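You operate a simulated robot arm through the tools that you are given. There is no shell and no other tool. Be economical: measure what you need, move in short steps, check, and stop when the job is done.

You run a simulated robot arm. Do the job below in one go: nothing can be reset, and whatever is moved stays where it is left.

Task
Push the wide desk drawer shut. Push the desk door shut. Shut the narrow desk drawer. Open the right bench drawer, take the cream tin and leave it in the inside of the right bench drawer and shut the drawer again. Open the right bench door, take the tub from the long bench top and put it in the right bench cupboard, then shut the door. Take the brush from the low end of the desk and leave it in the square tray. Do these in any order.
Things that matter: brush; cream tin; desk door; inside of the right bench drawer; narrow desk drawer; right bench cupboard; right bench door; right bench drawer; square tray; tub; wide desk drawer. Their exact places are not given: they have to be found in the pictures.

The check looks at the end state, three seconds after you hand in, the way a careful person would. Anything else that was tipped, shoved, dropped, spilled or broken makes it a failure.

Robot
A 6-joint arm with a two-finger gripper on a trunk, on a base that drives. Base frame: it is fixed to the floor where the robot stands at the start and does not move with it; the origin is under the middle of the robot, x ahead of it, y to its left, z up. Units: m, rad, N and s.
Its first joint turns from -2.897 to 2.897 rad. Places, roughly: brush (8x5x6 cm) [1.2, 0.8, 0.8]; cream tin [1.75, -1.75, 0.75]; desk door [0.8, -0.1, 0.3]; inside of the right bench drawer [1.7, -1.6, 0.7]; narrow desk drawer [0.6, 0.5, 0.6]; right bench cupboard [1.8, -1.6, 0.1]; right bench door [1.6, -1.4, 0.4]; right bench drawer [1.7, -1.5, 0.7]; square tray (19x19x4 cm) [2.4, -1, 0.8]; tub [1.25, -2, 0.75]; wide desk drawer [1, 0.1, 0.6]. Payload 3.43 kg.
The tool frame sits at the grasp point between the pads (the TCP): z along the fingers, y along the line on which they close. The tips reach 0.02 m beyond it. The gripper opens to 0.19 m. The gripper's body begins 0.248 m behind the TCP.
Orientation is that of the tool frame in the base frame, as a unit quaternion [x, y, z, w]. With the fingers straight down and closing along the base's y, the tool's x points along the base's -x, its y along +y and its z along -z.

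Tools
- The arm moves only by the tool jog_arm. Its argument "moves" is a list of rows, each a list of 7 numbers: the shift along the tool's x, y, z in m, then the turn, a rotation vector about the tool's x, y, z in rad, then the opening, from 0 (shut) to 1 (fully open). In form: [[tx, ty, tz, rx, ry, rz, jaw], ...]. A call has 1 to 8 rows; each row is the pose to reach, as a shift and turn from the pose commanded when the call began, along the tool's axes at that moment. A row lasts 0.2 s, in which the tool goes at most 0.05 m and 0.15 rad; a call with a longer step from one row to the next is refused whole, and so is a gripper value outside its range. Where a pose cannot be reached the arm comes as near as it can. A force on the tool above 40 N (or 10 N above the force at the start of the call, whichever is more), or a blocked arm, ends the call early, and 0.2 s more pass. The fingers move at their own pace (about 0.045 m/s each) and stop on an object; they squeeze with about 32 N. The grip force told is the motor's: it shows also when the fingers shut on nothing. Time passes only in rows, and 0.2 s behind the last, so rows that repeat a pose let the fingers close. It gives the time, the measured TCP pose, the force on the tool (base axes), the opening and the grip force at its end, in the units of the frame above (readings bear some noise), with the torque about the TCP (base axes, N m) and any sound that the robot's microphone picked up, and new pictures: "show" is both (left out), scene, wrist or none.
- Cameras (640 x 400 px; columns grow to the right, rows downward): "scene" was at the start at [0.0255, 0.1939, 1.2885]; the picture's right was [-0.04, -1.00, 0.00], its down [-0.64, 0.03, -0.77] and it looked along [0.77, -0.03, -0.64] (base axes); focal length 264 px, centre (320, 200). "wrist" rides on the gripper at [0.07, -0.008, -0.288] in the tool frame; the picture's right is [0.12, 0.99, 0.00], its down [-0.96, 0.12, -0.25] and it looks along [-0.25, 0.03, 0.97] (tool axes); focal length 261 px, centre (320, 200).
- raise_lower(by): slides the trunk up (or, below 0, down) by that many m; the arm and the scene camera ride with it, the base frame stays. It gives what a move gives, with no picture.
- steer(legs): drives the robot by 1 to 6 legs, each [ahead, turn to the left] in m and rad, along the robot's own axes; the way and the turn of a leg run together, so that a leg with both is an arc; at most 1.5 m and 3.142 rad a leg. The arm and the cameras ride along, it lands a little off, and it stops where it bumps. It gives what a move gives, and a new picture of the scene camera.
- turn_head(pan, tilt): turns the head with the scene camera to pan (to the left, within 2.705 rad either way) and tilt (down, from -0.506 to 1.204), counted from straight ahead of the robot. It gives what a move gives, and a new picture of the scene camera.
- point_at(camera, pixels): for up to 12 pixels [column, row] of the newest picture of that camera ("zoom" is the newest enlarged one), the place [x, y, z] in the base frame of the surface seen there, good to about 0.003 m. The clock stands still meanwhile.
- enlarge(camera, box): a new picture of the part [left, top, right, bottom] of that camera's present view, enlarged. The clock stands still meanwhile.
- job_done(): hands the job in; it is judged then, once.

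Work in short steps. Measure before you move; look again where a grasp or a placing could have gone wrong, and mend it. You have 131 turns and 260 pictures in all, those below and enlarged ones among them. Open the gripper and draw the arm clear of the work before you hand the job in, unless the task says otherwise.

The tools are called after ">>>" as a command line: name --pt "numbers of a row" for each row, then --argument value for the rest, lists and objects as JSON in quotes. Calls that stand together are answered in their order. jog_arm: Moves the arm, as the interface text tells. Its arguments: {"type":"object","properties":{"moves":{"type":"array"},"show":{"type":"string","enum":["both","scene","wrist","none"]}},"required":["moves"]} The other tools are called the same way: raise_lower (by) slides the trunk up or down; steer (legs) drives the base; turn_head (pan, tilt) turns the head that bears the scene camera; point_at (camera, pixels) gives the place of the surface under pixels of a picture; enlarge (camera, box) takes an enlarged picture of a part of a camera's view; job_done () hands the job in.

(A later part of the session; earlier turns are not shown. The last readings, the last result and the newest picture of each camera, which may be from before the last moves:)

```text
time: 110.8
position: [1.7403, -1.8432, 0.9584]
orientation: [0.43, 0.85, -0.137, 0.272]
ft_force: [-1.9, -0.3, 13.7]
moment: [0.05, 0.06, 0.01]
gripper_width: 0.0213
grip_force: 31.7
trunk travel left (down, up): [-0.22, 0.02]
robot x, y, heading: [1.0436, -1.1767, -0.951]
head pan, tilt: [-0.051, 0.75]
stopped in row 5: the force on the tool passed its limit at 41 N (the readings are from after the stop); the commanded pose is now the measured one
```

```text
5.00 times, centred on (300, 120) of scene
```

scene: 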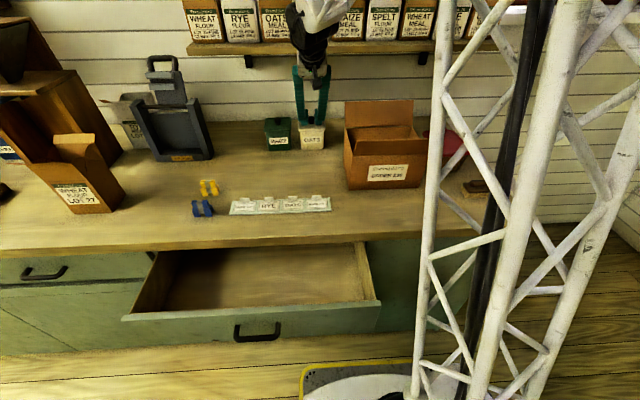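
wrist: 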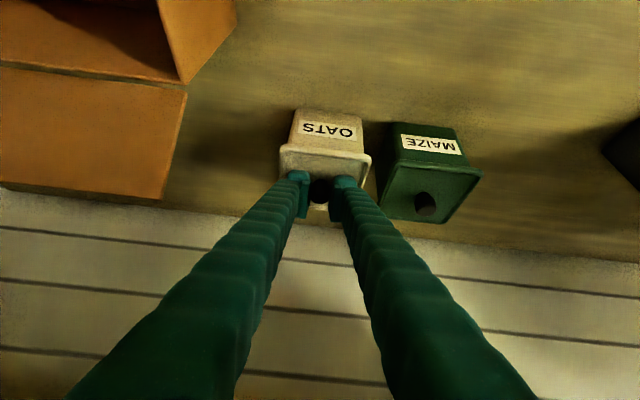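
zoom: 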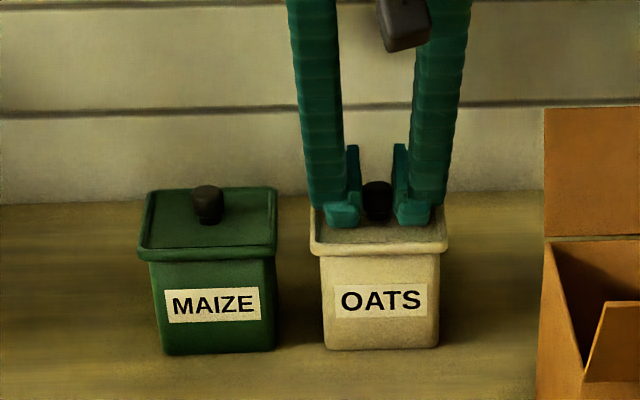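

The lid is seated at its original height. I now slide the tin 0.11 m outward on the bench by its knob, so there's room to grip its body.

>>> jog_arm --pt "0.0145 0 -0.0095 0 0 0 0" --pt "0.03 0 -0.0205 0 0 0 0" --pt "0.0455 0 -0.0315 0 0 0 0" --pt "0.061 0 -0.0425 0 0 0 0" --pt "0.0765 0 -0.0535 0 0 0 0" --pt "0.09 0 -0.063 0 0 0 0" --show "both"

>>> enlarge --camera "scene" --box '[240, 80, 400, 200]'

```text
time: 111.9
position: [1.6908, -1.7761, 0.9579]
orientation: [0.43, 0.849, -0.138, 0.273]
ft_force: [0.0, 1.3, 11.7]
moment: [0.01, 0.02, 0.05]
gripper_width: 0.0211
grip_force: 31.7
trunk travel left (down, up): [-0.22, 0.02]
robot x, y, heading: [1.0431, -1.173, -0.953]
head pan, tilt: [-0.051, 0.75]
stopped in row 5: the force on the tool passed its limit at 42 N (the readings are from after the stop); the commanded pose is now the measured one
```

scene: 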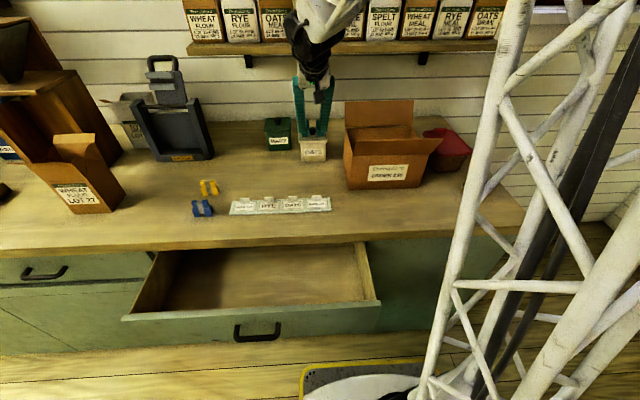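
wrist: 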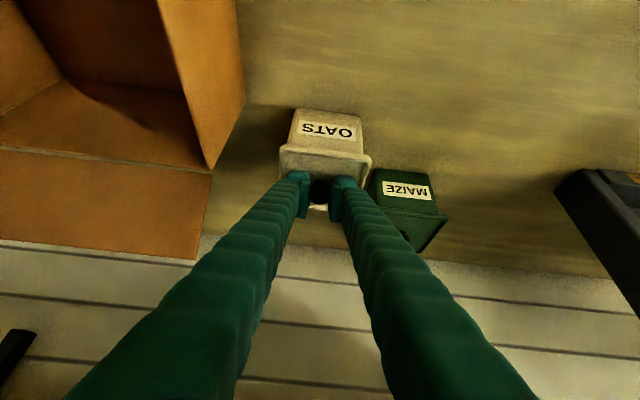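

```text
3.33 times, centred on (320, 140) of scene
```

zoom: 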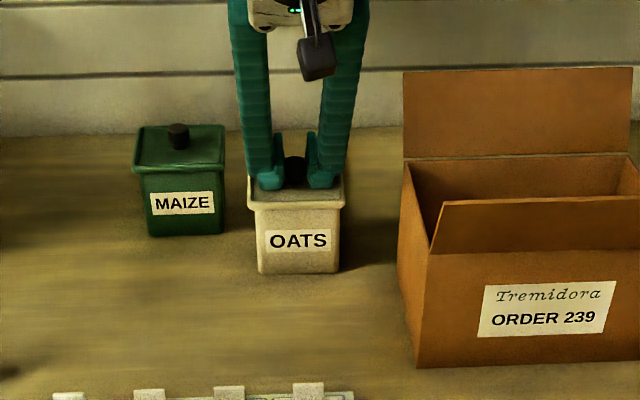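

It slid 8 cm nicely, upright with the lid on. I drag 4 cm more with slightly less downward press, then release and rise.

>>> jog_arm --pt "0.012 0 -0.0092 0 0 0 0" --pt "0.024 0 -0.018 0 0 0 0" --pt "0.033 0 -0.024 0 0 0 0" --pt "0.033 0 -0.024 0 0 0 0.3" --pt "0.033 0 -0.024 0 0 0 0.3" --pt "0.033 0 -0.05 0 0 0 0.5" --pt "0.033 0 -0.09 0 0 0 0.65" --pt "0.033 0 -0.09 0 0 0 0.65" --show "wrist"

```text
time: 113.7
position: [1.6437, -1.7109, 1.0114]
orientation: [0.431, 0.849, -0.138, 0.272]
ft_force: [-0.8, -0.4, 0.2]
moment: [0.03, 0.01, 0.01]
gripper_width: 0.1226
grip_force: 0.1
trunk travel left (down, up): [-0.22, 0.02]
robot x, y, heading: [1.0412, -1.1762, -0.953]
head pan, tilt: [-0.051, 0.75]
heard: snap
```

wrist: 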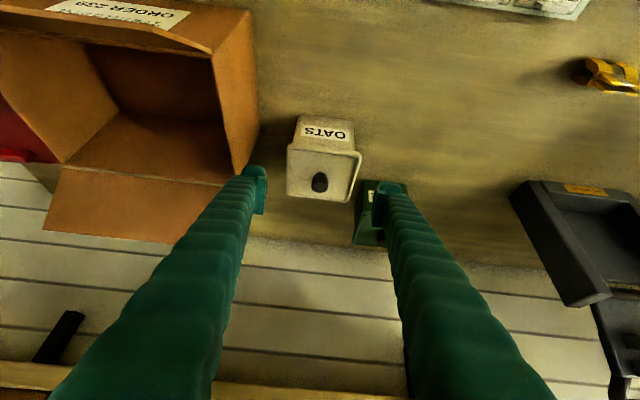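

Another snap was heard; I check the lid and the tin's new place.

>>> enlarge --camera "scene" --box '[260, 100, 380, 180]'

>>> point_at --camera "wrist" --pixels '[[289, 150], [360, 158], [349, 200], [290, 192], [320, 182], [325, 132], [300, 120], [352, 125], [368, 185]]'

>>> enlarge --camera "wrist" --box '[260, 100, 420, 220]'

```text
5.00 times, centred on (320, 140) of scene
```

zoom: 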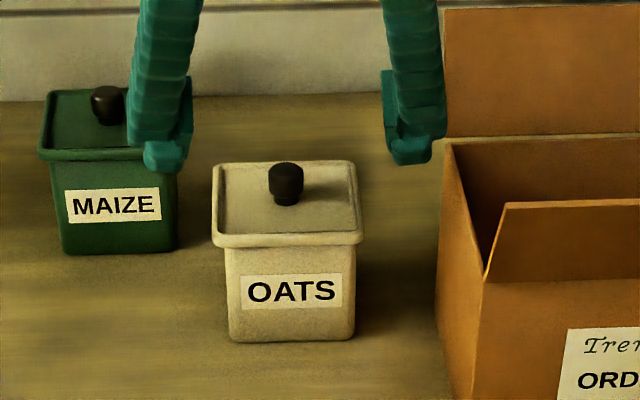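

```text
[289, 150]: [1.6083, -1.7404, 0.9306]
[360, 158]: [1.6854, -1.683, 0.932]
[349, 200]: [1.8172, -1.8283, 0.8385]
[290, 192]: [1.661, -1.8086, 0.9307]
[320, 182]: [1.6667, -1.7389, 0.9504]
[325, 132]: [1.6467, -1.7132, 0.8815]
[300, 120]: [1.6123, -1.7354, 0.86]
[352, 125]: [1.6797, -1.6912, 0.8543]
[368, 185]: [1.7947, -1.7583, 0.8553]
```

```text
3.33 times, centred on (340, 160) of wrist
```

zoom: 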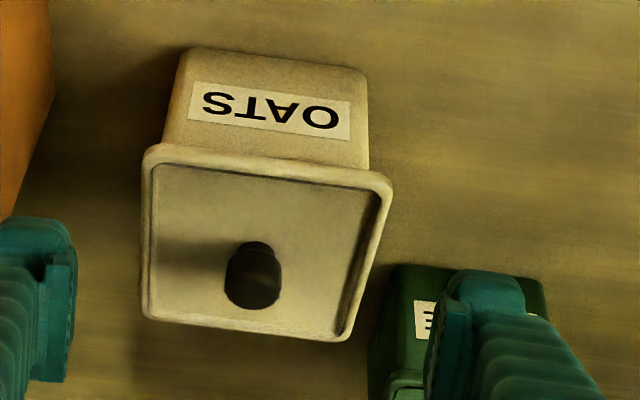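

The lid is seated at its original height (z 0.931). I grip the body below the lid rim: TCP to u 0.325, v 2.394, z 0.877, lowering with wide fingers.

>>> jog_arm --pt "-0.018 0.001 0.012 0 0 0 0.65" --pt "-0.018 0.001 0.035 0 0 0 0.65" --pt "0.0 0.001 0.07 0 0 0 0.65" --pt "0.02 0.001 0.105 0 0 0 0.65" --pt "0.041 0.001 0.1345 0 0 0 0.65" --pt "0.041 0.001 0.1345 0 0 0 0.65" --show "wrist"

>>> enlarge --camera "scene" --box '[260, 100, 380, 180]'

```text
time: 115.1
position: [1.673, -1.7457, 0.8759]
orientation: [0.43, 0.85, -0.137, 0.272]
ft_force: [0.7, -0.7, -0.4]
moment: [-0.02, -0.01, 0.04]
gripper_width: 0.1234
grip_force: 0.1
trunk travel left (down, up): [-0.22, 0.02]
robot x, y, heading: [1.0436, -1.1754, -0.952]
head pan, tilt: [-0.051, 0.75]
```

wrist: 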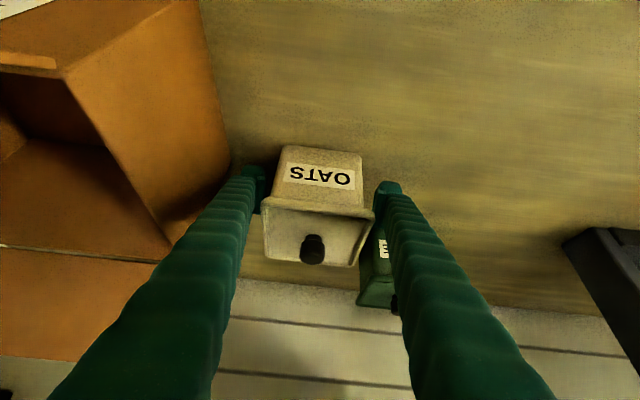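

```text
5.00 times, centred on (320, 140) of scene
```

zoom: 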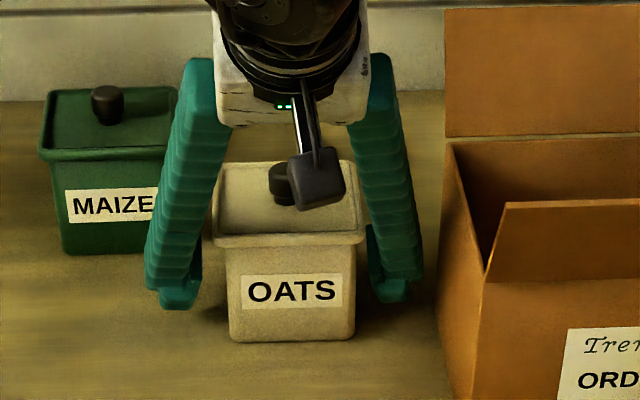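

The fingers straddle the tin body below the rim. I close and lift a little.

>>> jog_arm --pt "0 0 0 0 0 0 0.3" --pt "0 0 0 0 0 0 0.3" --pt "0 0 0 0 0 0 0.3" --pt "0 0 0 0 0 0 0.3" --pt "-0.008 0 -0.012 0 0 0 0.3" --pt "-0.0172 0 -0.0246 0 0 0 0.3" --pt "-0.0287 0 -0.041 0 0 0 0.3" --show "both"

>>> enlarge --camera "scene" --box '[260, 80, 380, 180]'

```text
time: 116.7
position: [1.6729, -1.7466, 0.9274]
orientation: [0.431, 0.85, -0.138, 0.272]
ft_force: [0.7, 0.5, -4.3]
moment: [0.02, 0.02, 0.01]
gripper_width: 0.0944
grip_force: 31.5
trunk travel left (down, up): [-0.22, 0.02]
robot x, y, heading: [1.0487, -1.1758, -0.95]
head pan, tilt: [-0.051, 0.75]
heard: snap
```

scene: 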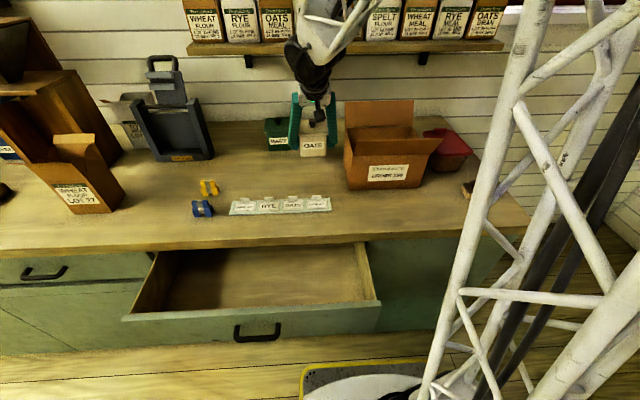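
wrist: 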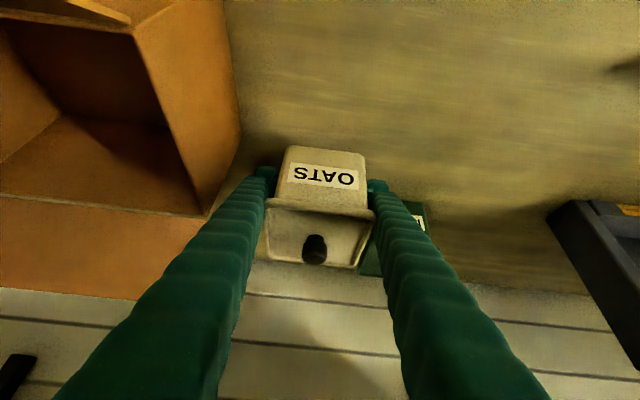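

```text
4.00 times, centred on (320, 130) of scene
```

zoom: 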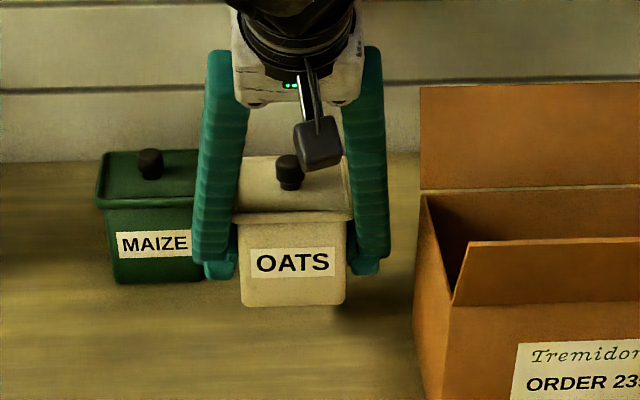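

The tin is lifted (4.3 N) but the jaw width of 0.094 and another snap leave doubt about the lid. I enlarge for a check.

>>> enlarge --camera "wrist" --box '[250, 130, 390, 280]'

>>> enlarge --camera "scene" --box '[290, 105, 340, 165]'

>>> point_at --camera "wrist" --pixels '[[320, 150], [320, 195], [320, 215], [275, 205], [365, 215], [290, 155], [360, 160], [316, 245]]'

```text
2.67 times, centred on (320, 205) of wrist
```

zoom: 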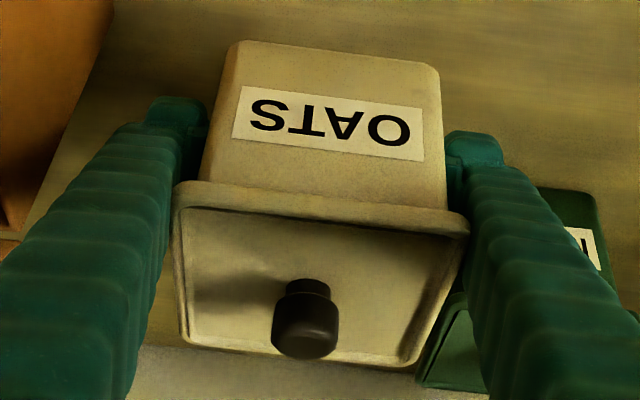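

```text
6.67 times, centred on (315, 135) of scene
```

zoom: 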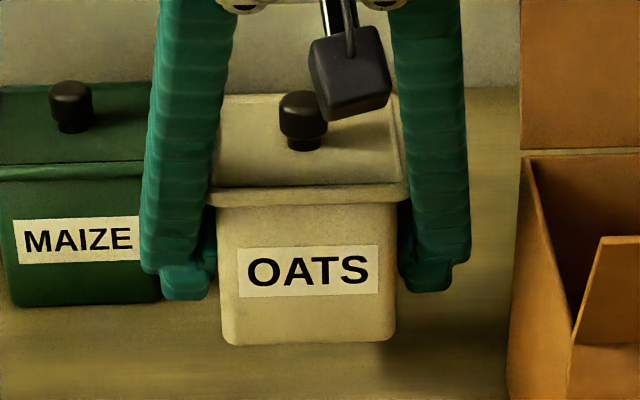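

```text
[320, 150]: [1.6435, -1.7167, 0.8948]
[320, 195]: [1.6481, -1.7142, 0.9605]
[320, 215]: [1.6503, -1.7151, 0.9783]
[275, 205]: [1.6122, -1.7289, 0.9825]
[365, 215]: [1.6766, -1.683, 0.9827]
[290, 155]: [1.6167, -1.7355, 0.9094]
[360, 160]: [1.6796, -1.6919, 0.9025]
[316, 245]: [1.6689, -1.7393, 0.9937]
```

The lid moved up with the tin (0.982 vs 0.931+0.051), so it is intact. I raise 5 cm more and drive back 0.42 m so the tin is over the open drawer.

>>> jog_arm --pt "-0.0143 0 -0.0205 0 0 0 0.3" --pt "-0.0287 0 -0.041 0 0 0 0.3" --show "none"

>>> steer --legs '[[-0.42, 0]]'

```text
time: 117.3
position: [1.672, -1.7455, 0.976]
orientation: [0.431, 0.85, -0.137, 0.271]
ft_force: [-0.2, -0.3, -4.0]
moment: [0.02, 0.05, -0.02]
gripper_width: 0.0945
grip_force: 32.5
trunk travel left (down, up): [-0.22, 0.02]
robot x, y, heading: [1.0422, -1.1724, -0.955]
head pan, tilt: [-0.051, 0.75]
```

```text
time: 119.9
position: [1.428, -1.4027, 0.9757]
orientation: [0.43, 0.85, -0.137, 0.272]
ft_force: [-0.2, -0.6, -3.3]
moment: [0.03, 0.05, 0.01]
gripper_width: 0.0945
grip_force: 32.1
trunk travel left (down, up): [-0.22, 0.02]
robot x, y, heading: [0.7972, -0.836, -0.951]
head pan, tilt: [-0.051, 0.75]
```

scene: 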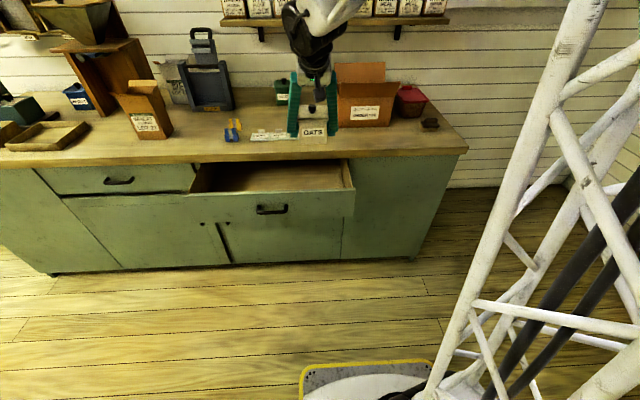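

TCP is at u 0.33, v 1.975. I measure the drawer's front top edge and interior before lowering.

>>> point_at --camera "scene" --pixels '[[200, 193], [348, 190], [270, 191], [230, 180], [300, 180], [347, 172], [270, 187], [340, 180], [225, 166], [330, 160]]'

>>> enlarge --camera "scene" --box '[170, 100, 370, 225]'

```text
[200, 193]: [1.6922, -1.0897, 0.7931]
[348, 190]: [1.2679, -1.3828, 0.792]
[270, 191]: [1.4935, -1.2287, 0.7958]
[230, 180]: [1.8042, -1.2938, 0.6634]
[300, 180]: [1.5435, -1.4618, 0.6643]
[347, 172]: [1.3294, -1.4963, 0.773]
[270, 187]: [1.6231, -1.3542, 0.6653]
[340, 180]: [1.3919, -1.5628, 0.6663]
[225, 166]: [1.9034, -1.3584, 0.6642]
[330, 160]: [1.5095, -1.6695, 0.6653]
```

```text
3.20 times, centred on (270, 162) of scene
```

zoom: 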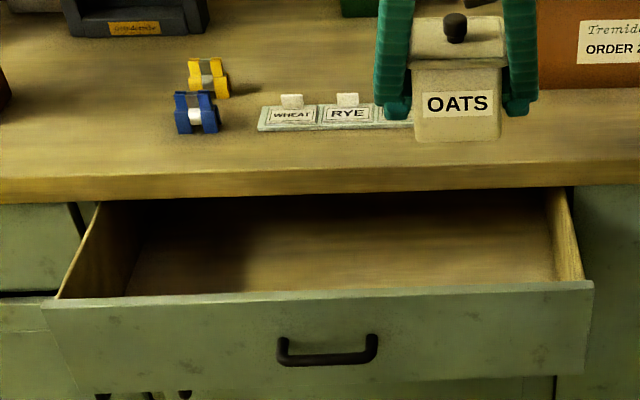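

Front panel top is z 0.793 at v≈1.87; the drawer floor is z 0.664. I shift slightly to u 0.36, then lower the trunk 0.2 m.

>>> jog_arm --pt "-0.004 0.03 0.003 0 0 0 0.3" --show "none"

>>> raise_lower --by -0.2

>>> jog_arm --pt "0 0 0 0 0 0 0.3" --show "both"

```text
time: 120.3
position: [1.4541, -1.3885, 0.9766]
orientation: [0.428, 0.85, -0.138, 0.273]
ft_force: [-0.2, 0.0, -2.6]
moment: [0.11, -0.05, 0.08]
gripper_width: 0.0942
grip_force: 31.9
trunk travel left (down, up): [-0.22, 0.02]
robot x, y, heading: [0.7967, -0.8318, -0.952]
head pan, tilt: [-0.051, 0.75]
```

```text
time: 122.5
position: [1.4551, -1.388, 0.7769]
orientation: [0.43, 0.85, -0.138, 0.272]
ft_force: [-0.1, -0.7, -2.5]
moment: [0.03, 0.02, 0.0]
gripper_width: 0.0943
grip_force: 31.9
trunk travel left (down, up): [-0.02, 0.22]
robot x, y, heading: [0.7983, -0.8308, -0.944]
head pan, tilt: [-0.051, 0.75]
```

```text
time: 122.9
position: [1.4559, -1.3894, 0.7762]
orientation: [0.429, 0.85, -0.138, 0.273]
ft_force: [-0.3, -0.7, -3.5]
moment: [0.02, 0.03, -0.04]
gripper_width: 0.0942
grip_force: 31.5
trunk travel left (down, up): [-0.02, 0.22]
robot x, y, heading: [0.7999, -0.8349, -0.952]
head pan, tilt: [-0.051, 0.75]
```

scene: 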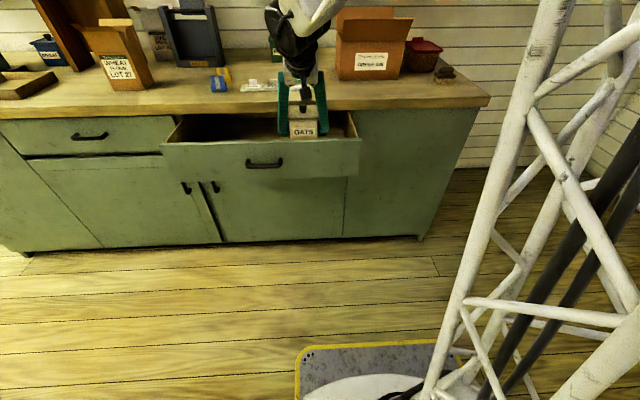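
wrist: 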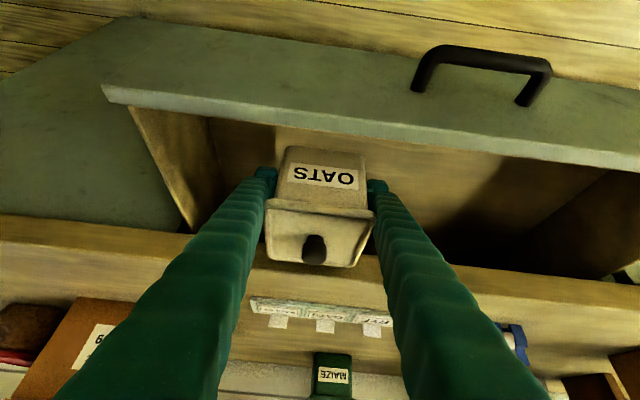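

The tin is inside the drawer outline. I lower it to the drawer floor gently.

>>> jog_arm --pt "0.014 0 0.02 0 0 0 0.3" --pt "0.028 0 0.04 0 0 0 0.3" --pt "0.037 0 0.053 0 0 0 0.3" --pt "0.042 0 0.06 0 0 0 0.3" --pt "0.044 0 0.0625 0 0 0 0.3" --show "wrist"

```text
time: 124.1
position: [1.4558, -1.3888, 0.7005]
orientation: [0.429, 0.85, -0.138, 0.272]
ft_force: [-1.1, -2.0, 10.2]
moment: [0.78, -0.11, 0.03]
gripper_width: 0.0944
grip_force: 32.0
trunk travel left (down, up): [-0.02, 0.22]
robot x, y, heading: [0.8007, -0.8322, -0.948]
head pan, tilt: [-0.051, 0.75]
```

wrist: 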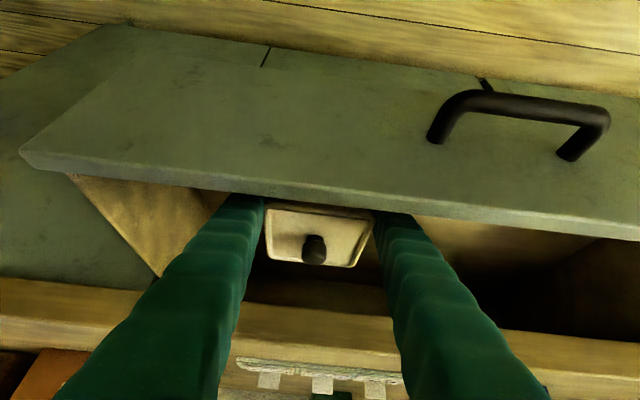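

It rests on the floor (10 N). I open and withdraw straight up.

>>> jog_arm --pt "0 0 0 0 0 0 0.62" --pt "0 0 0 0 0 0 0.62" --pt "0 0 0 0 0 0 0.62" --pt "-0.0115 0 -0.0164 0 0 0 0.62" --pt "-0.0344 0 -0.049 0 0 0 0.62" --pt "-0.0574 0 -0.082 0 0 0 0.62" --pt "-0.08 0 -0.115 0 0 0 0.62" --pt "-0.103 0 -0.147 0 0 0 0.62" --show "both"

>>> enlarge --camera "scene" --box '[220, 80, 380, 190]'

```text
time: 125.9
position: [1.4559, -1.3882, 0.8797]
orientation: [0.429, 0.85, -0.137, 0.272]
ft_force: [1.6, -1.0, -0.4]
moment: [0.01, 0.07, -0.04]
gripper_width: 0.118
grip_force: 0.1
trunk travel left (down, up): [-0.02, 0.22]
robot x, y, heading: [0.8003, -0.8334, -0.948]
head pan, tilt: [-0.051, 0.75]
heard: snap
```

scene: 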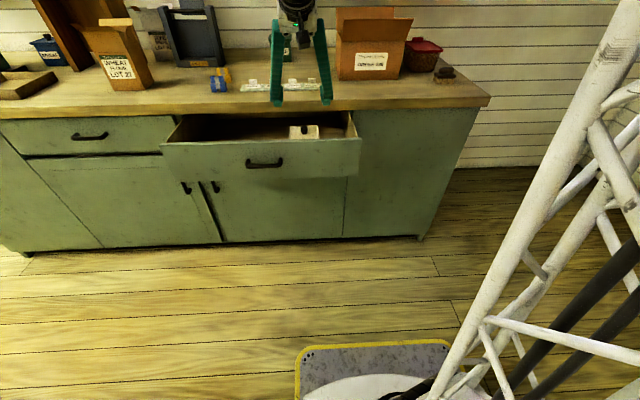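
wrist: 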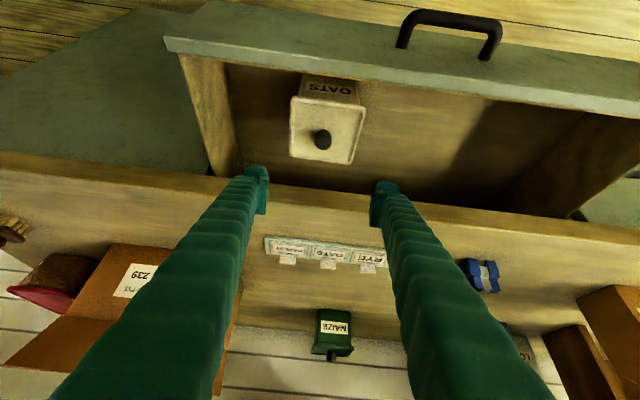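

```text
3.64 times, centred on (300, 135) of scene
```

zoom: 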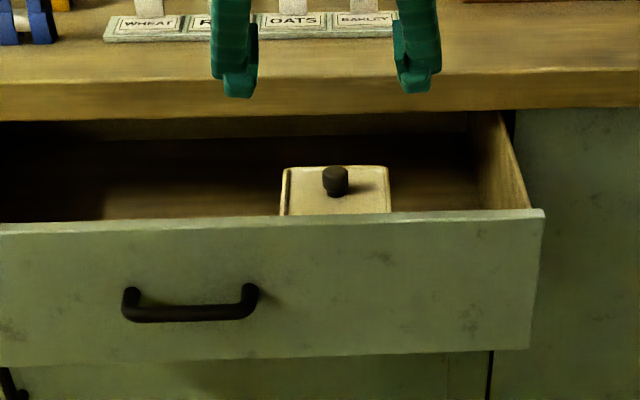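

Tin stands in the drawer. I verify lid height and alignment, and prepare to push the drawer shut.

>>> point_at --camera "wrist" --pixels '[[305, 115], [350, 120], [335, 155], [300, 145], [321, 140], [330, 90], [250, 130]]'

>>> enlarge --camera "wrist" --box '[260, 60, 400, 180]'

```text
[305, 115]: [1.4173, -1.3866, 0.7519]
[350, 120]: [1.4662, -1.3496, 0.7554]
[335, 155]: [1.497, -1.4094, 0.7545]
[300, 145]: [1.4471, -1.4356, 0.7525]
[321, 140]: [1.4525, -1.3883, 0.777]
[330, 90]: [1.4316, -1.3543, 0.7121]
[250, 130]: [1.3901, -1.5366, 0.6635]
```

```text
3.33 times, centred on (330, 120) of wrist
```

zoom: 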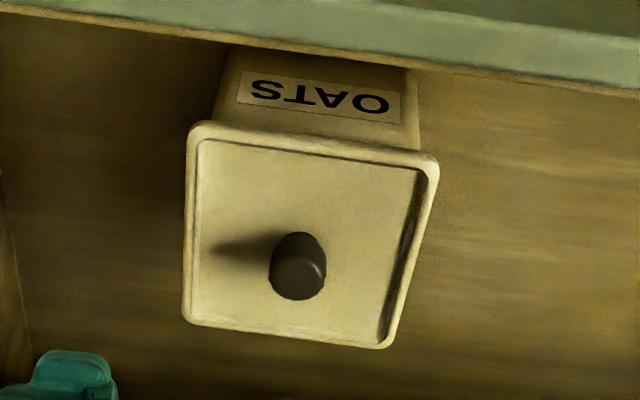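

Lid level is exactly right (0.09 above the floor). I close the fingers, come out over the front panel and down in front of it.

>>> jog_arm --pt "0.037 0.01 -0.026 0 0 0 0" --pt "0.074 0.015 -0.052 0 0 0 0" --pt "0.111 0.02 -0.078 0 0 0 0" --pt "0.148 0.02 -0.104 0 0 0 0" --pt "0.172 0.02 -0.12 0 0 0 0" --pt "0.2 0.02 -0.08 0 0 0 0" --pt "0.228 0.02 -0.04 0 0 0 0" --pt "0.256 0.02 0.0 0 0 0 0" --show "both"

```text
time: 127.7
position: [1.3475, -1.2085, 0.7299]
orientation: [0.429, 0.849, -0.139, 0.274]
ft_force: [-0.4, 0.5, 0.4]
moment: [0.02, -0.07, 0.04]
gripper_width: 0.0001
grip_force: 32.2
trunk travel left (down, up): [-0.02, 0.22]
robot x, y, heading: [0.7971, -0.8345, -0.948]
head pan, tilt: [-0.051, 0.75]
```

scene: 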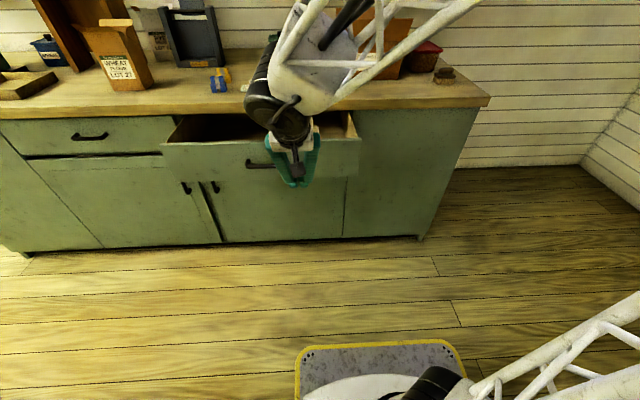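
wrist: 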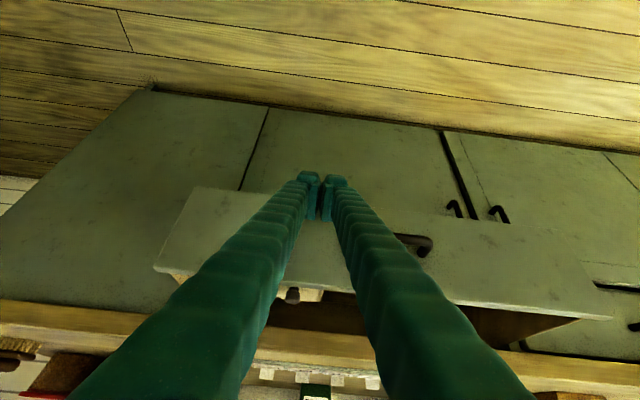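

Fingers are in front of the panel beside the handle. I push the drawer in gently.

>>> jog_arm --pt "-0.027 0 0.019 0 0 0 0" --pt "-0.054 0 0.038 0 0 0 0" --pt "-0.081 0 0.057 0 0 0 0" --pt "-0.108 0 0.076 0 0 0 0" --pt "-0.131 0 0.092 0 0 0 0" --pt "-0.154 0 0.108 0 0 0 0" --pt "-0.177 0 0.124 0 0 0 0" --pt "-0.196 0 0.137 0 0 0 0" --show "none"

>>> jog_arm --pt "-0.012 0 0.0084 0 0 0 0" --pt "-0.024 0 0.0168 0 0 0 0" --pt "-0.036 0 0.025 0 0 0 0" --pt "-0.048 0 0.0336 0 0 0 0" --show "scene"

```text
time: 129.5
position: [1.4903, -1.4015, 0.7342]
orientation: [0.43, 0.85, -0.138, 0.272]
ft_force: [-0.4, 0.5, 0.7]
moment: [0.02, 0.01, 0.03]
gripper_width: 0.0002
grip_force: 34.3
trunk travel left (down, up): [-0.02, 0.22]
robot x, y, heading: [0.7997, -0.8322, -0.947]
head pan, tilt: [-0.051, 0.75]
```

```text
time: 130.2
position: [1.5069, -1.423, 0.7328]
orientation: [0.43, 0.851, -0.137, 0.27]
ft_force: [-11.1, 11.3, 6.6]
moment: [-0.16, -0.08, -0.1]
gripper_width: 0.0061
grip_force: 34.2
trunk travel left (down, up): [-0.02, 0.22]
robot x, y, heading: [0.7965, -0.8296, -0.943]
head pan, tilt: [-0.051, 0.75]
stopped in row 3: the force on the tool passed its limit at 63 N (the readings are from after the stop); the commanded pose is now the measured one
```

scene: 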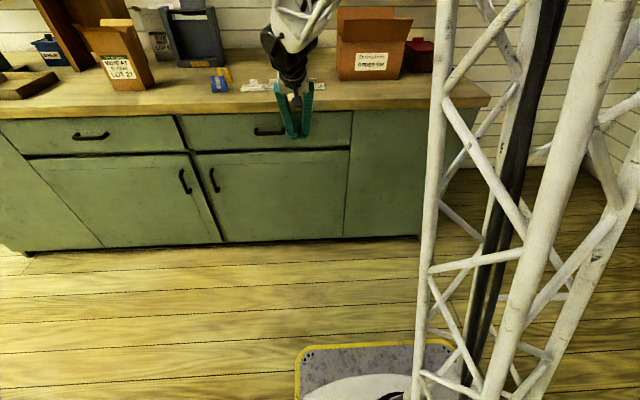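

Drawer shut (63 N at the stop). I withdraw the hand from the face and drive to stand farther back in front of the door's handle side.

>>> jog_arm --pt "0.037 0 -0.026 0 0 0 0" --pt "0.074 0 -0.052 0 0 0 0" --pt "0.111 0 -0.078 0 0 0 0" --pt "0.148 0 -0.104 0 0 0 0" --pt "0.17 0 -0.13 0 0 0 0" --show "none"

>>> steer --legs '[[0, 1.571], [0.36, 0], [0, -1.571], [-0.2, 0]]'

```text
time: 131.4
position: [1.3806, -1.2547, 0.739]
orientation: [0.43, 0.851, -0.137, 0.27]
ft_force: [0.0, 0.7, -0.3]
moment: [-0.02, 0.04, -0.03]
gripper_width: 0.0
grip_force: 34.1
trunk travel left (down, up): [-0.02, 0.22]
robot x, y, heading: [0.7978, -0.8308, -0.948]
head pan, tilt: [-0.051, 0.75]
```

```text
time: 142.7
position: [1.5857, -0.9762, 0.7409]
orientation: [0.443, 0.844, -0.141, 0.269]
ft_force: [-1.5, 0.3, 0.1]
moment: [0.01, -0.01, 0.03]
gripper_width: 0.0
grip_force: 33.7
trunk travel left (down, up): [-0.02, 0.22]
robot x, y, heading: [1.0167, -0.5398, -0.978]
head pan, tilt: [-0.051, 0.75]
stopped in leg 4: the robot was blocked; the commanded pose is now the measured one
```

scene: 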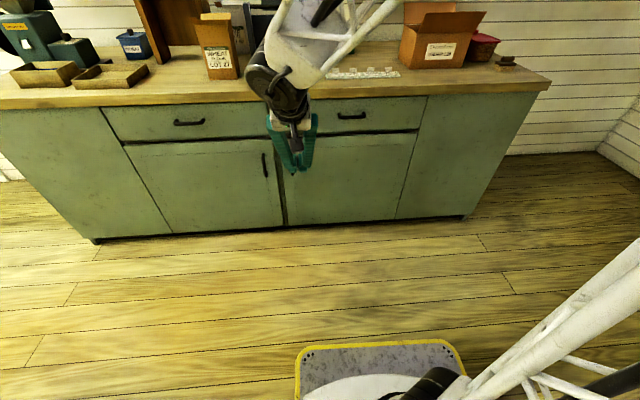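

The rear touched the desk corner; I ease forward 3 cm. Then I bring the hand toward the door handle (u 0.745, z 0.5) with a 55° tilt and jaws slightly open.

>>> steer --legs '[[0.04, 0]]'

>>> jog_arm --pt "-0.005 0.005 0.038 -0.002 -0.043 -0.002 0.3" --pt "-0.01 0.01 0.076 -0.004 -0.086 -0.004 0.3" --pt "-0.015 0.016 0.114 -0.006 -0.129 -0.006 0.3" --pt "-0.02 0.021 0.152 -0.008 -0.172 -0.008 0.3" --pt "-0.024 0.026 0.19 -0.01 -0.215 -0.01 0.3" --pt "-0.029 0.031 0.228 -0.012 -0.258 -0.012 0.3" --pt "-0.032 0.036 0.265 -0.015 -0.301 -0.015 0.3" --pt "-0.035 0.041 0.3 -0.017 -0.344 -0.017 0.3" --show "both"

```text
time: 143.6
position: [1.6086, -1.0079, 0.741]
orientation: [0.443, 0.844, -0.142, 0.269]
ft_force: [0.6, 0.0, 0.7]
moment: [0.0, 0.0, 0.0]
gripper_width: 0.0
grip_force: 34.4
trunk travel left (down, up): [-0.02, 0.22]
robot x, y, heading: [1.039, -0.5715, -0.979]
head pan, tilt: [-0.051, 0.75]
```

scene: 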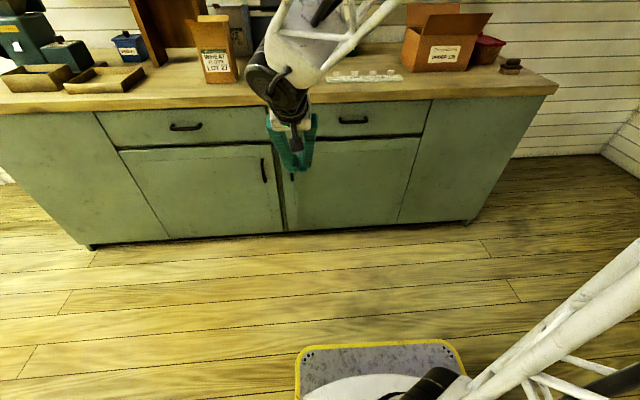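

```text
time: 145.4
position: [1.7575, -1.1538, 0.5165]
orientation: [0.403, 0.789, -0.21, 0.413]
ft_force: [-0.7, 0.2, 0.7]
moment: [0.14, 0.06, 0.06]
gripper_width: 0.0571
grip_force: 0.2
trunk travel left (down, up): [-0.02, 0.22]
robot x, y, heading: [1.038, -0.569, -0.973]
head pan, tilt: [-0.051, 0.75]
```

scene: 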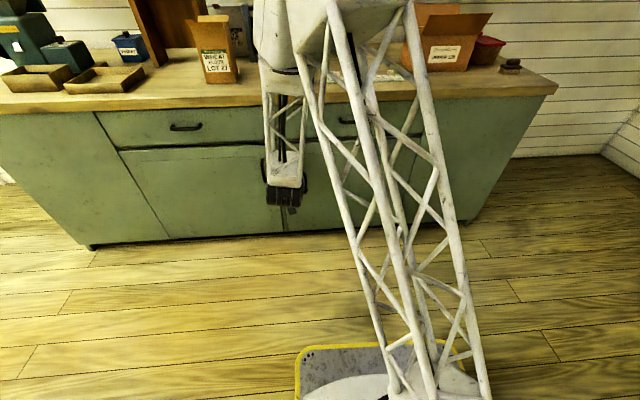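
wrist: 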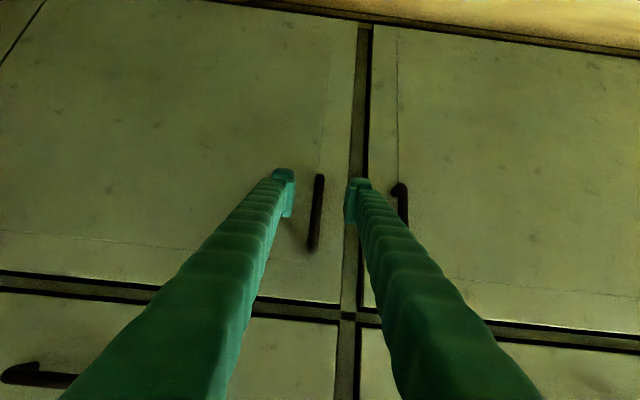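

The right door's handle at wrist (316,212) lies between the fingers. I measure it.

>>> point_at --camera "wrist" --pixels '[[320, 180], [317, 210], [313, 240], [401, 200], [335, 210], [290, 240]]'

```text
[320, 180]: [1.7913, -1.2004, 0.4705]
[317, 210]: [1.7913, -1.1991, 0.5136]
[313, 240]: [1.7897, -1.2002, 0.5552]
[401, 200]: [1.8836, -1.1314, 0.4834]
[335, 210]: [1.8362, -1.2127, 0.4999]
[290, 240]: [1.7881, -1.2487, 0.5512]
```

The bar is at u 0.743, v≈2.03. I advance 6 cm and close on it.

>>> jog_arm --pt "-0.018 0 0.026 0 0 0 0.3" --pt "-0.0345 0 0.0495 0 0 0 0.3" --pt "-0.0345 0 0.0495 0 0 0 0" --pt "-0.0345 0 0.0495 0 0 0 0" --pt "-0.0345 0 0.0495 0 0 0 0" --pt "-0.0345 0 0.0495 0 0 0 0" --show "none"

```text
time: 146.8
position: [1.7921, -1.2046, 0.5184]
orientation: [0.403, 0.79, -0.21, 0.411]
ft_force: [-14.7, -11.2, -1.1]
moment: [-0.19, 0.13, -0.03]
gripper_width: 0.0129
grip_force: 39.7
trunk travel left (down, up): [-0.02, 0.22]
robot x, y, heading: [1.0338, -0.5741, -0.978]
head pan, tilt: [-0.051, 0.75]
```

The bar is held (0.0129). I pull along the door's arc to about 20°.

>>> jog_arm --pt "0.0138 -0.002 -0.0197 0 0 0 0" --pt "0.0276 -0.005 -0.0393 0 0 0 0" --pt "0.0413 -0.009 -0.059 0 0 0 0" --pt "0.0551 -0.0145 -0.0786 0 0 0 0" --pt "0.0686 -0.021 -0.098 0 0 0 0" --pt "0.0821 -0.028 -0.1171 0 0 0 0" --pt "0.095 -0.036 -0.1355 0 0 0 0" --pt "0.1079 -0.045 -0.154 0 0 0 0" --show "both"

```text
time: 147.6
position: [1.7442, -1.1524, 0.5179]
orientation: [0.403, 0.789, -0.211, 0.413]
ft_force: [-7.7, -8.4, 4.1]
moment: [-0.19, -0.04, 0.02]
gripper_width: 0.0127
grip_force: 44.7
trunk travel left (down, up): [-0.02, 0.22]
robot x, y, heading: [1.0351, -0.5695, -0.986]
head pan, tilt: [-0.051, 0.75]
stopped in row 4: the force on the tool passed its limit at 41 N (the readings are from after the stop); the commanded pose is now the measured one
```

scene: 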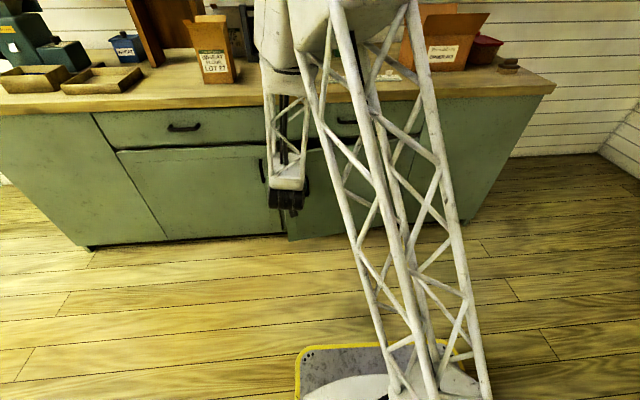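
wrist: 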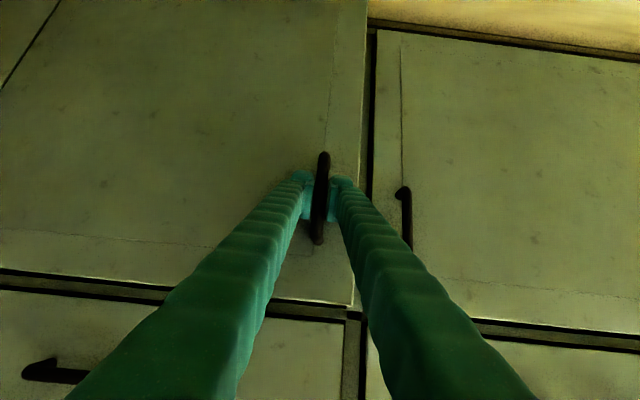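

The door opened about 8°, with side force from the bar not pivoting. I continue along the arc, turning the tool with the door.

>>> jog_arm --pt "0.0172 -0.009 -0.0246 -0.041 0 -0.029 0" --pt "0.0347 -0.018 -0.0495 -0.082 0 -0.057 0" --pt "0.0505 -0.028 -0.072 -0.123 0 -0.086 0" --pt "0.066 -0.038 -0.094 -0.164 0 -0.115 0" --pt "0.0786 -0.049 -0.112 -0.197 0 -0.138 0" --pt "0.0913 -0.06 -0.13 -0.229 0 -0.16 0" --show "both"

```text
time: 148.5
position: [1.6954, -1.1118, 0.5183]
orientation: [0.342, 0.823, -0.176, 0.418]
ft_force: [1.2, 0.0, -14.0]
moment: [-0.28, -0.33, 0.05]
gripper_width: 0.0127
grip_force: 45.0
out of reach, approached as far as the arm can: row 3, 4
trunk travel left (down, up): [-0.02, 0.22]
robot x, y, heading: [1.0378, -0.5748, -0.98]
head pan, tilt: [-0.051, 0.75]
stopped in row 4: the force on the tool passed its limit at 42 N (the readings are from after the stop); the commanded pose is now the measured one
```

scene: 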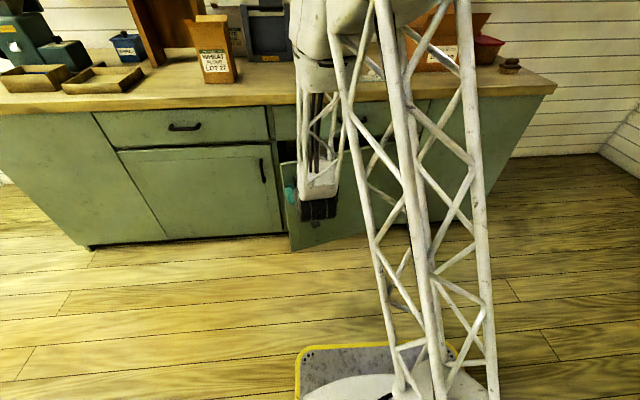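
wrist: 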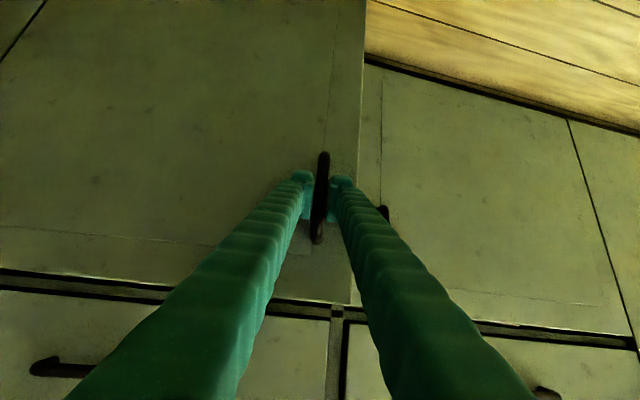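

The door is about 14° open: the free edge stands ~0.14 m off the cabinet. That's enough to hook it from inside with a vertical finger. I release, back off and raise the trunk.

>>> jog_arm --pt "0 0 0 0 0 0 0.35" --pt "0 0 0 0 0 0 0.35" --pt "0 0 0 0 0 0 0.35" --pt "0 0 -0.035 0 0.05 0 0.35" --pt "0 0 -0.07 0 0.1 0 0.35" --show "none"

>>> raise_lower --by 0.2

```text
time: 149.7
position: [1.6593, -1.074, 0.5617]
orientation: [0.351, 0.843, -0.159, 0.376]
ft_force: [0.6, 0.6, -0.8]
moment: [-0.09, -0.03, 0.01]
gripper_width: 0.0665
grip_force: 0.0
out of reach, approached as far as the arm can: row 4, 5
trunk travel left (down, up): [-0.02, 0.22]
robot x, y, heading: [1.037, -0.5685, -0.976]
head pan, tilt: [-0.051, 0.75]
```

```text
time: 151.8
position: [1.6591, -1.0752, 0.7638]
orientation: [0.35, 0.843, -0.158, 0.378]
ft_force: [-0.2, -0.2, 0.1]
moment: [-0.05, -0.03, -0.04]
gripper_width: 0.0668
grip_force: 0.1
trunk travel left (down, up): [-0.22, 0.02]
robot x, y, heading: [1.0413, -0.5749, -0.978]
head pan, tilt: [-0.051, 0.75]
```

I turn the tool vertical with closed fingers above the gap at u 0.70, v 2.0.

>>> jog_arm --pt "-0.017 -0.005 0.014 0.009 0.12 0.021 0" --pt "-0.033 -0.01 0.029 0.018 0.24 0.042 0" --pt "-0.05 -0.015 0.043 0.027 0.361 0.063 0" --pt "-0.066 -0.019 0.057 0.036 0.481 0.083 0" --pt "-0.083 -0.024 0.071 0.045 0.601 0.104 0" --pt "-0.1 -0.029 0.086 0.054 0.722 0.125 0" --pt "-0.116 -0.034 0.1 0.063 0.842 0.146 0" --show "both"

```text
time: 152.9
position: [1.722, -1.2686, 0.8591]
orientation: [0.363, 0.848, -0.261, 0.285]
ft_force: [-11.9, 66.3, 50.6]
moment: [1.15, -0.56, 0.78]
gripper_width: 0.0
grip_force: 25.5
out of reach, approached as far as the arm can: row 2, 3, 4, 5
trunk travel left (down, up): [-0.22, 0.02]
robot x, y, heading: [1.0347, -0.5706, -0.968]
head pan, tilt: [-0.051, 0.75]
stopped in row 5: the force on the tool passed its limit at 323 N (the readings are from after the stop); the commanded pose is now the measured one
```

scene: 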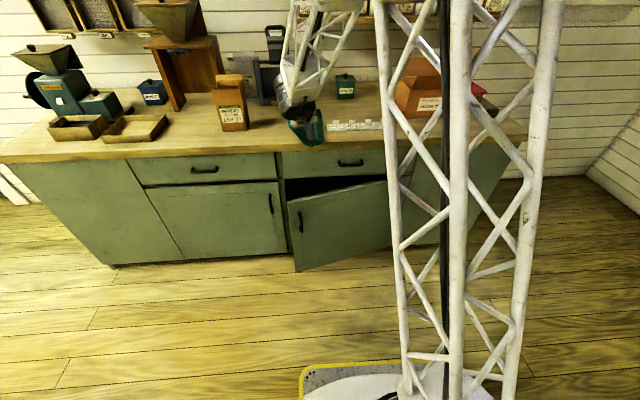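
wrist: 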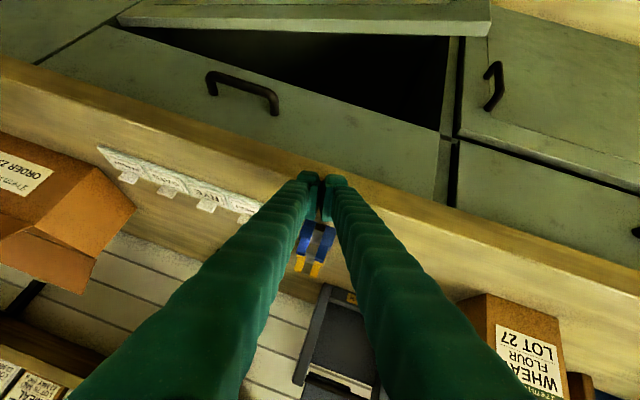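

The hand strayed onto the bench's front edge and pressed it. I lift straight up and pull outward, then look for any harm.

>>> jog_arm --pt "-0.02 -0.007 -0.021 0 0 0 0" --pt "-0.04 -0.014 -0.042 0 0 0 0" --pt "-0.06 -0.021 -0.063 0 0 0 0" --show "wrist"

>>> enlarge --camera "scene" --box '[200, 80, 420, 230]'

```text
time: 153.7
position: [1.7202, -1.2747, 0.9381]
orientation: [0.366, 0.847, -0.264, 0.28]
ft_force: [0.7, 0.5, -1.1]
moment: [-0.08, -0.04, -0.02]
gripper_width: 0.0
grip_force: 32.4
trunk travel left (down, up): [-0.22, 0.02]
robot x, y, heading: [1.0385, -0.5706, -0.977]
head pan, tilt: [-0.051, 0.75]
```

wrist: 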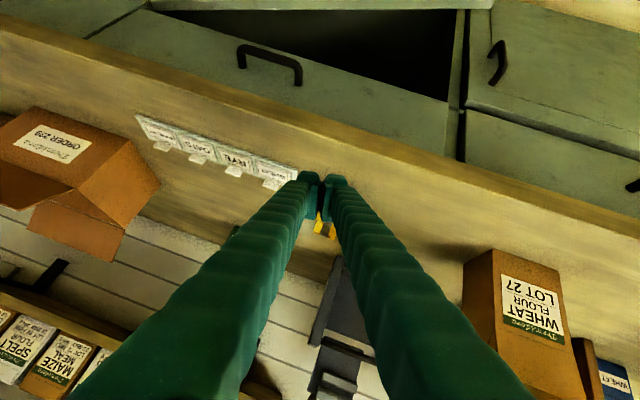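

```text
2.67 times, centred on (310, 155) of scene
```

zoom: 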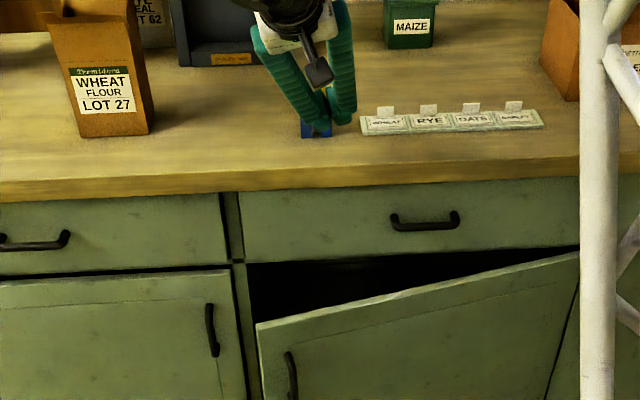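

Nothing on the bench looks disturbed. I pull the hand out to v≈1.8 while turning it vertical, at safe height.

>>> jog_arm --pt "0.036 0.001 -0.035 0 0 0 0" --pt "0.072 0.003 -0.07 -0.02 0.07 0.011 0" --pt "0.108 0.004 -0.104 -0.06 0.2 0.032 0" --pt "0.144 0.006 -0.138 -0.1 0.34 0.054 0" --pt "0.18 0.007 -0.173 -0.14 0.48 0.076 0" --pt "0.18 0.007 -0.173 -0.18 0.62 0.098 0" --pt "0.18 0.007 -0.173 -0.222 0.759 0.12 0" --show "wrist"

```text
refused: row 1 steps farther than a row can; nothing moved
```

I shorten the steps to stay within the row limit.

>>> jog_arm --pt "0.03 0.001 -0.029 0 0 0 0" --pt "0.06 0.003 -0.058 -0.03 0.1 0.016 0" --pt "0.09 0.004 -0.087 -0.068 0.23 0.036 0" --pt "0.12 0.005 -0.116 -0.106 0.362 0.057 0" --pt "0.15 0.006 -0.144 -0.145 0.494 0.078 0" --pt "0.18 0.007 -0.173 -0.183 0.626 0.099 0" --pt "0.18 0.007 -0.173 -0.222 0.759 0.12 0" --show "both"

```text
time: 155.3
position: [1.5715, -1.0642, 0.9163]
orientation: [0.45, 0.885, -0.12, 0.022]
ft_force: [-0.9, 0.5, 1.8]
moment: [-0.1, -0.41, 0.11]
gripper_width: 0.0
grip_force: 32.0
out of reach, approached as far as the arm can: row 5, 6, 7
trunk travel left (down, up): [-0.22, 0.02]
robot x, y, heading: [1.0397, -0.5713, -0.973]
head pan, tilt: [-0.051, 0.75]
```

scene: 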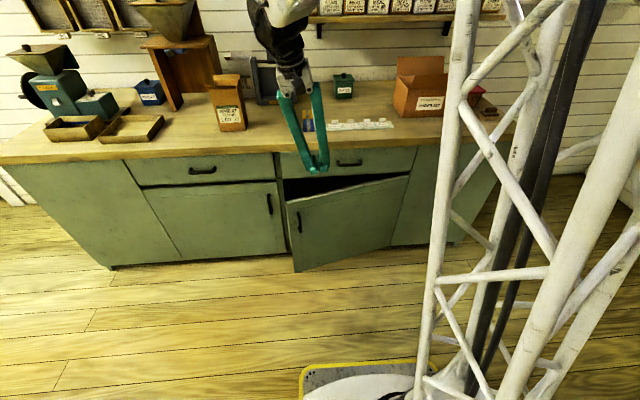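
wrist: 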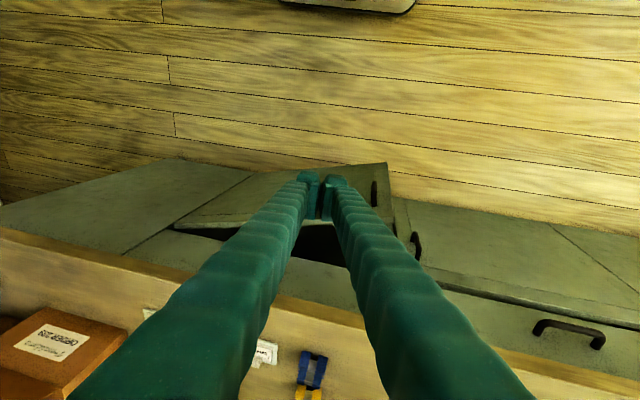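

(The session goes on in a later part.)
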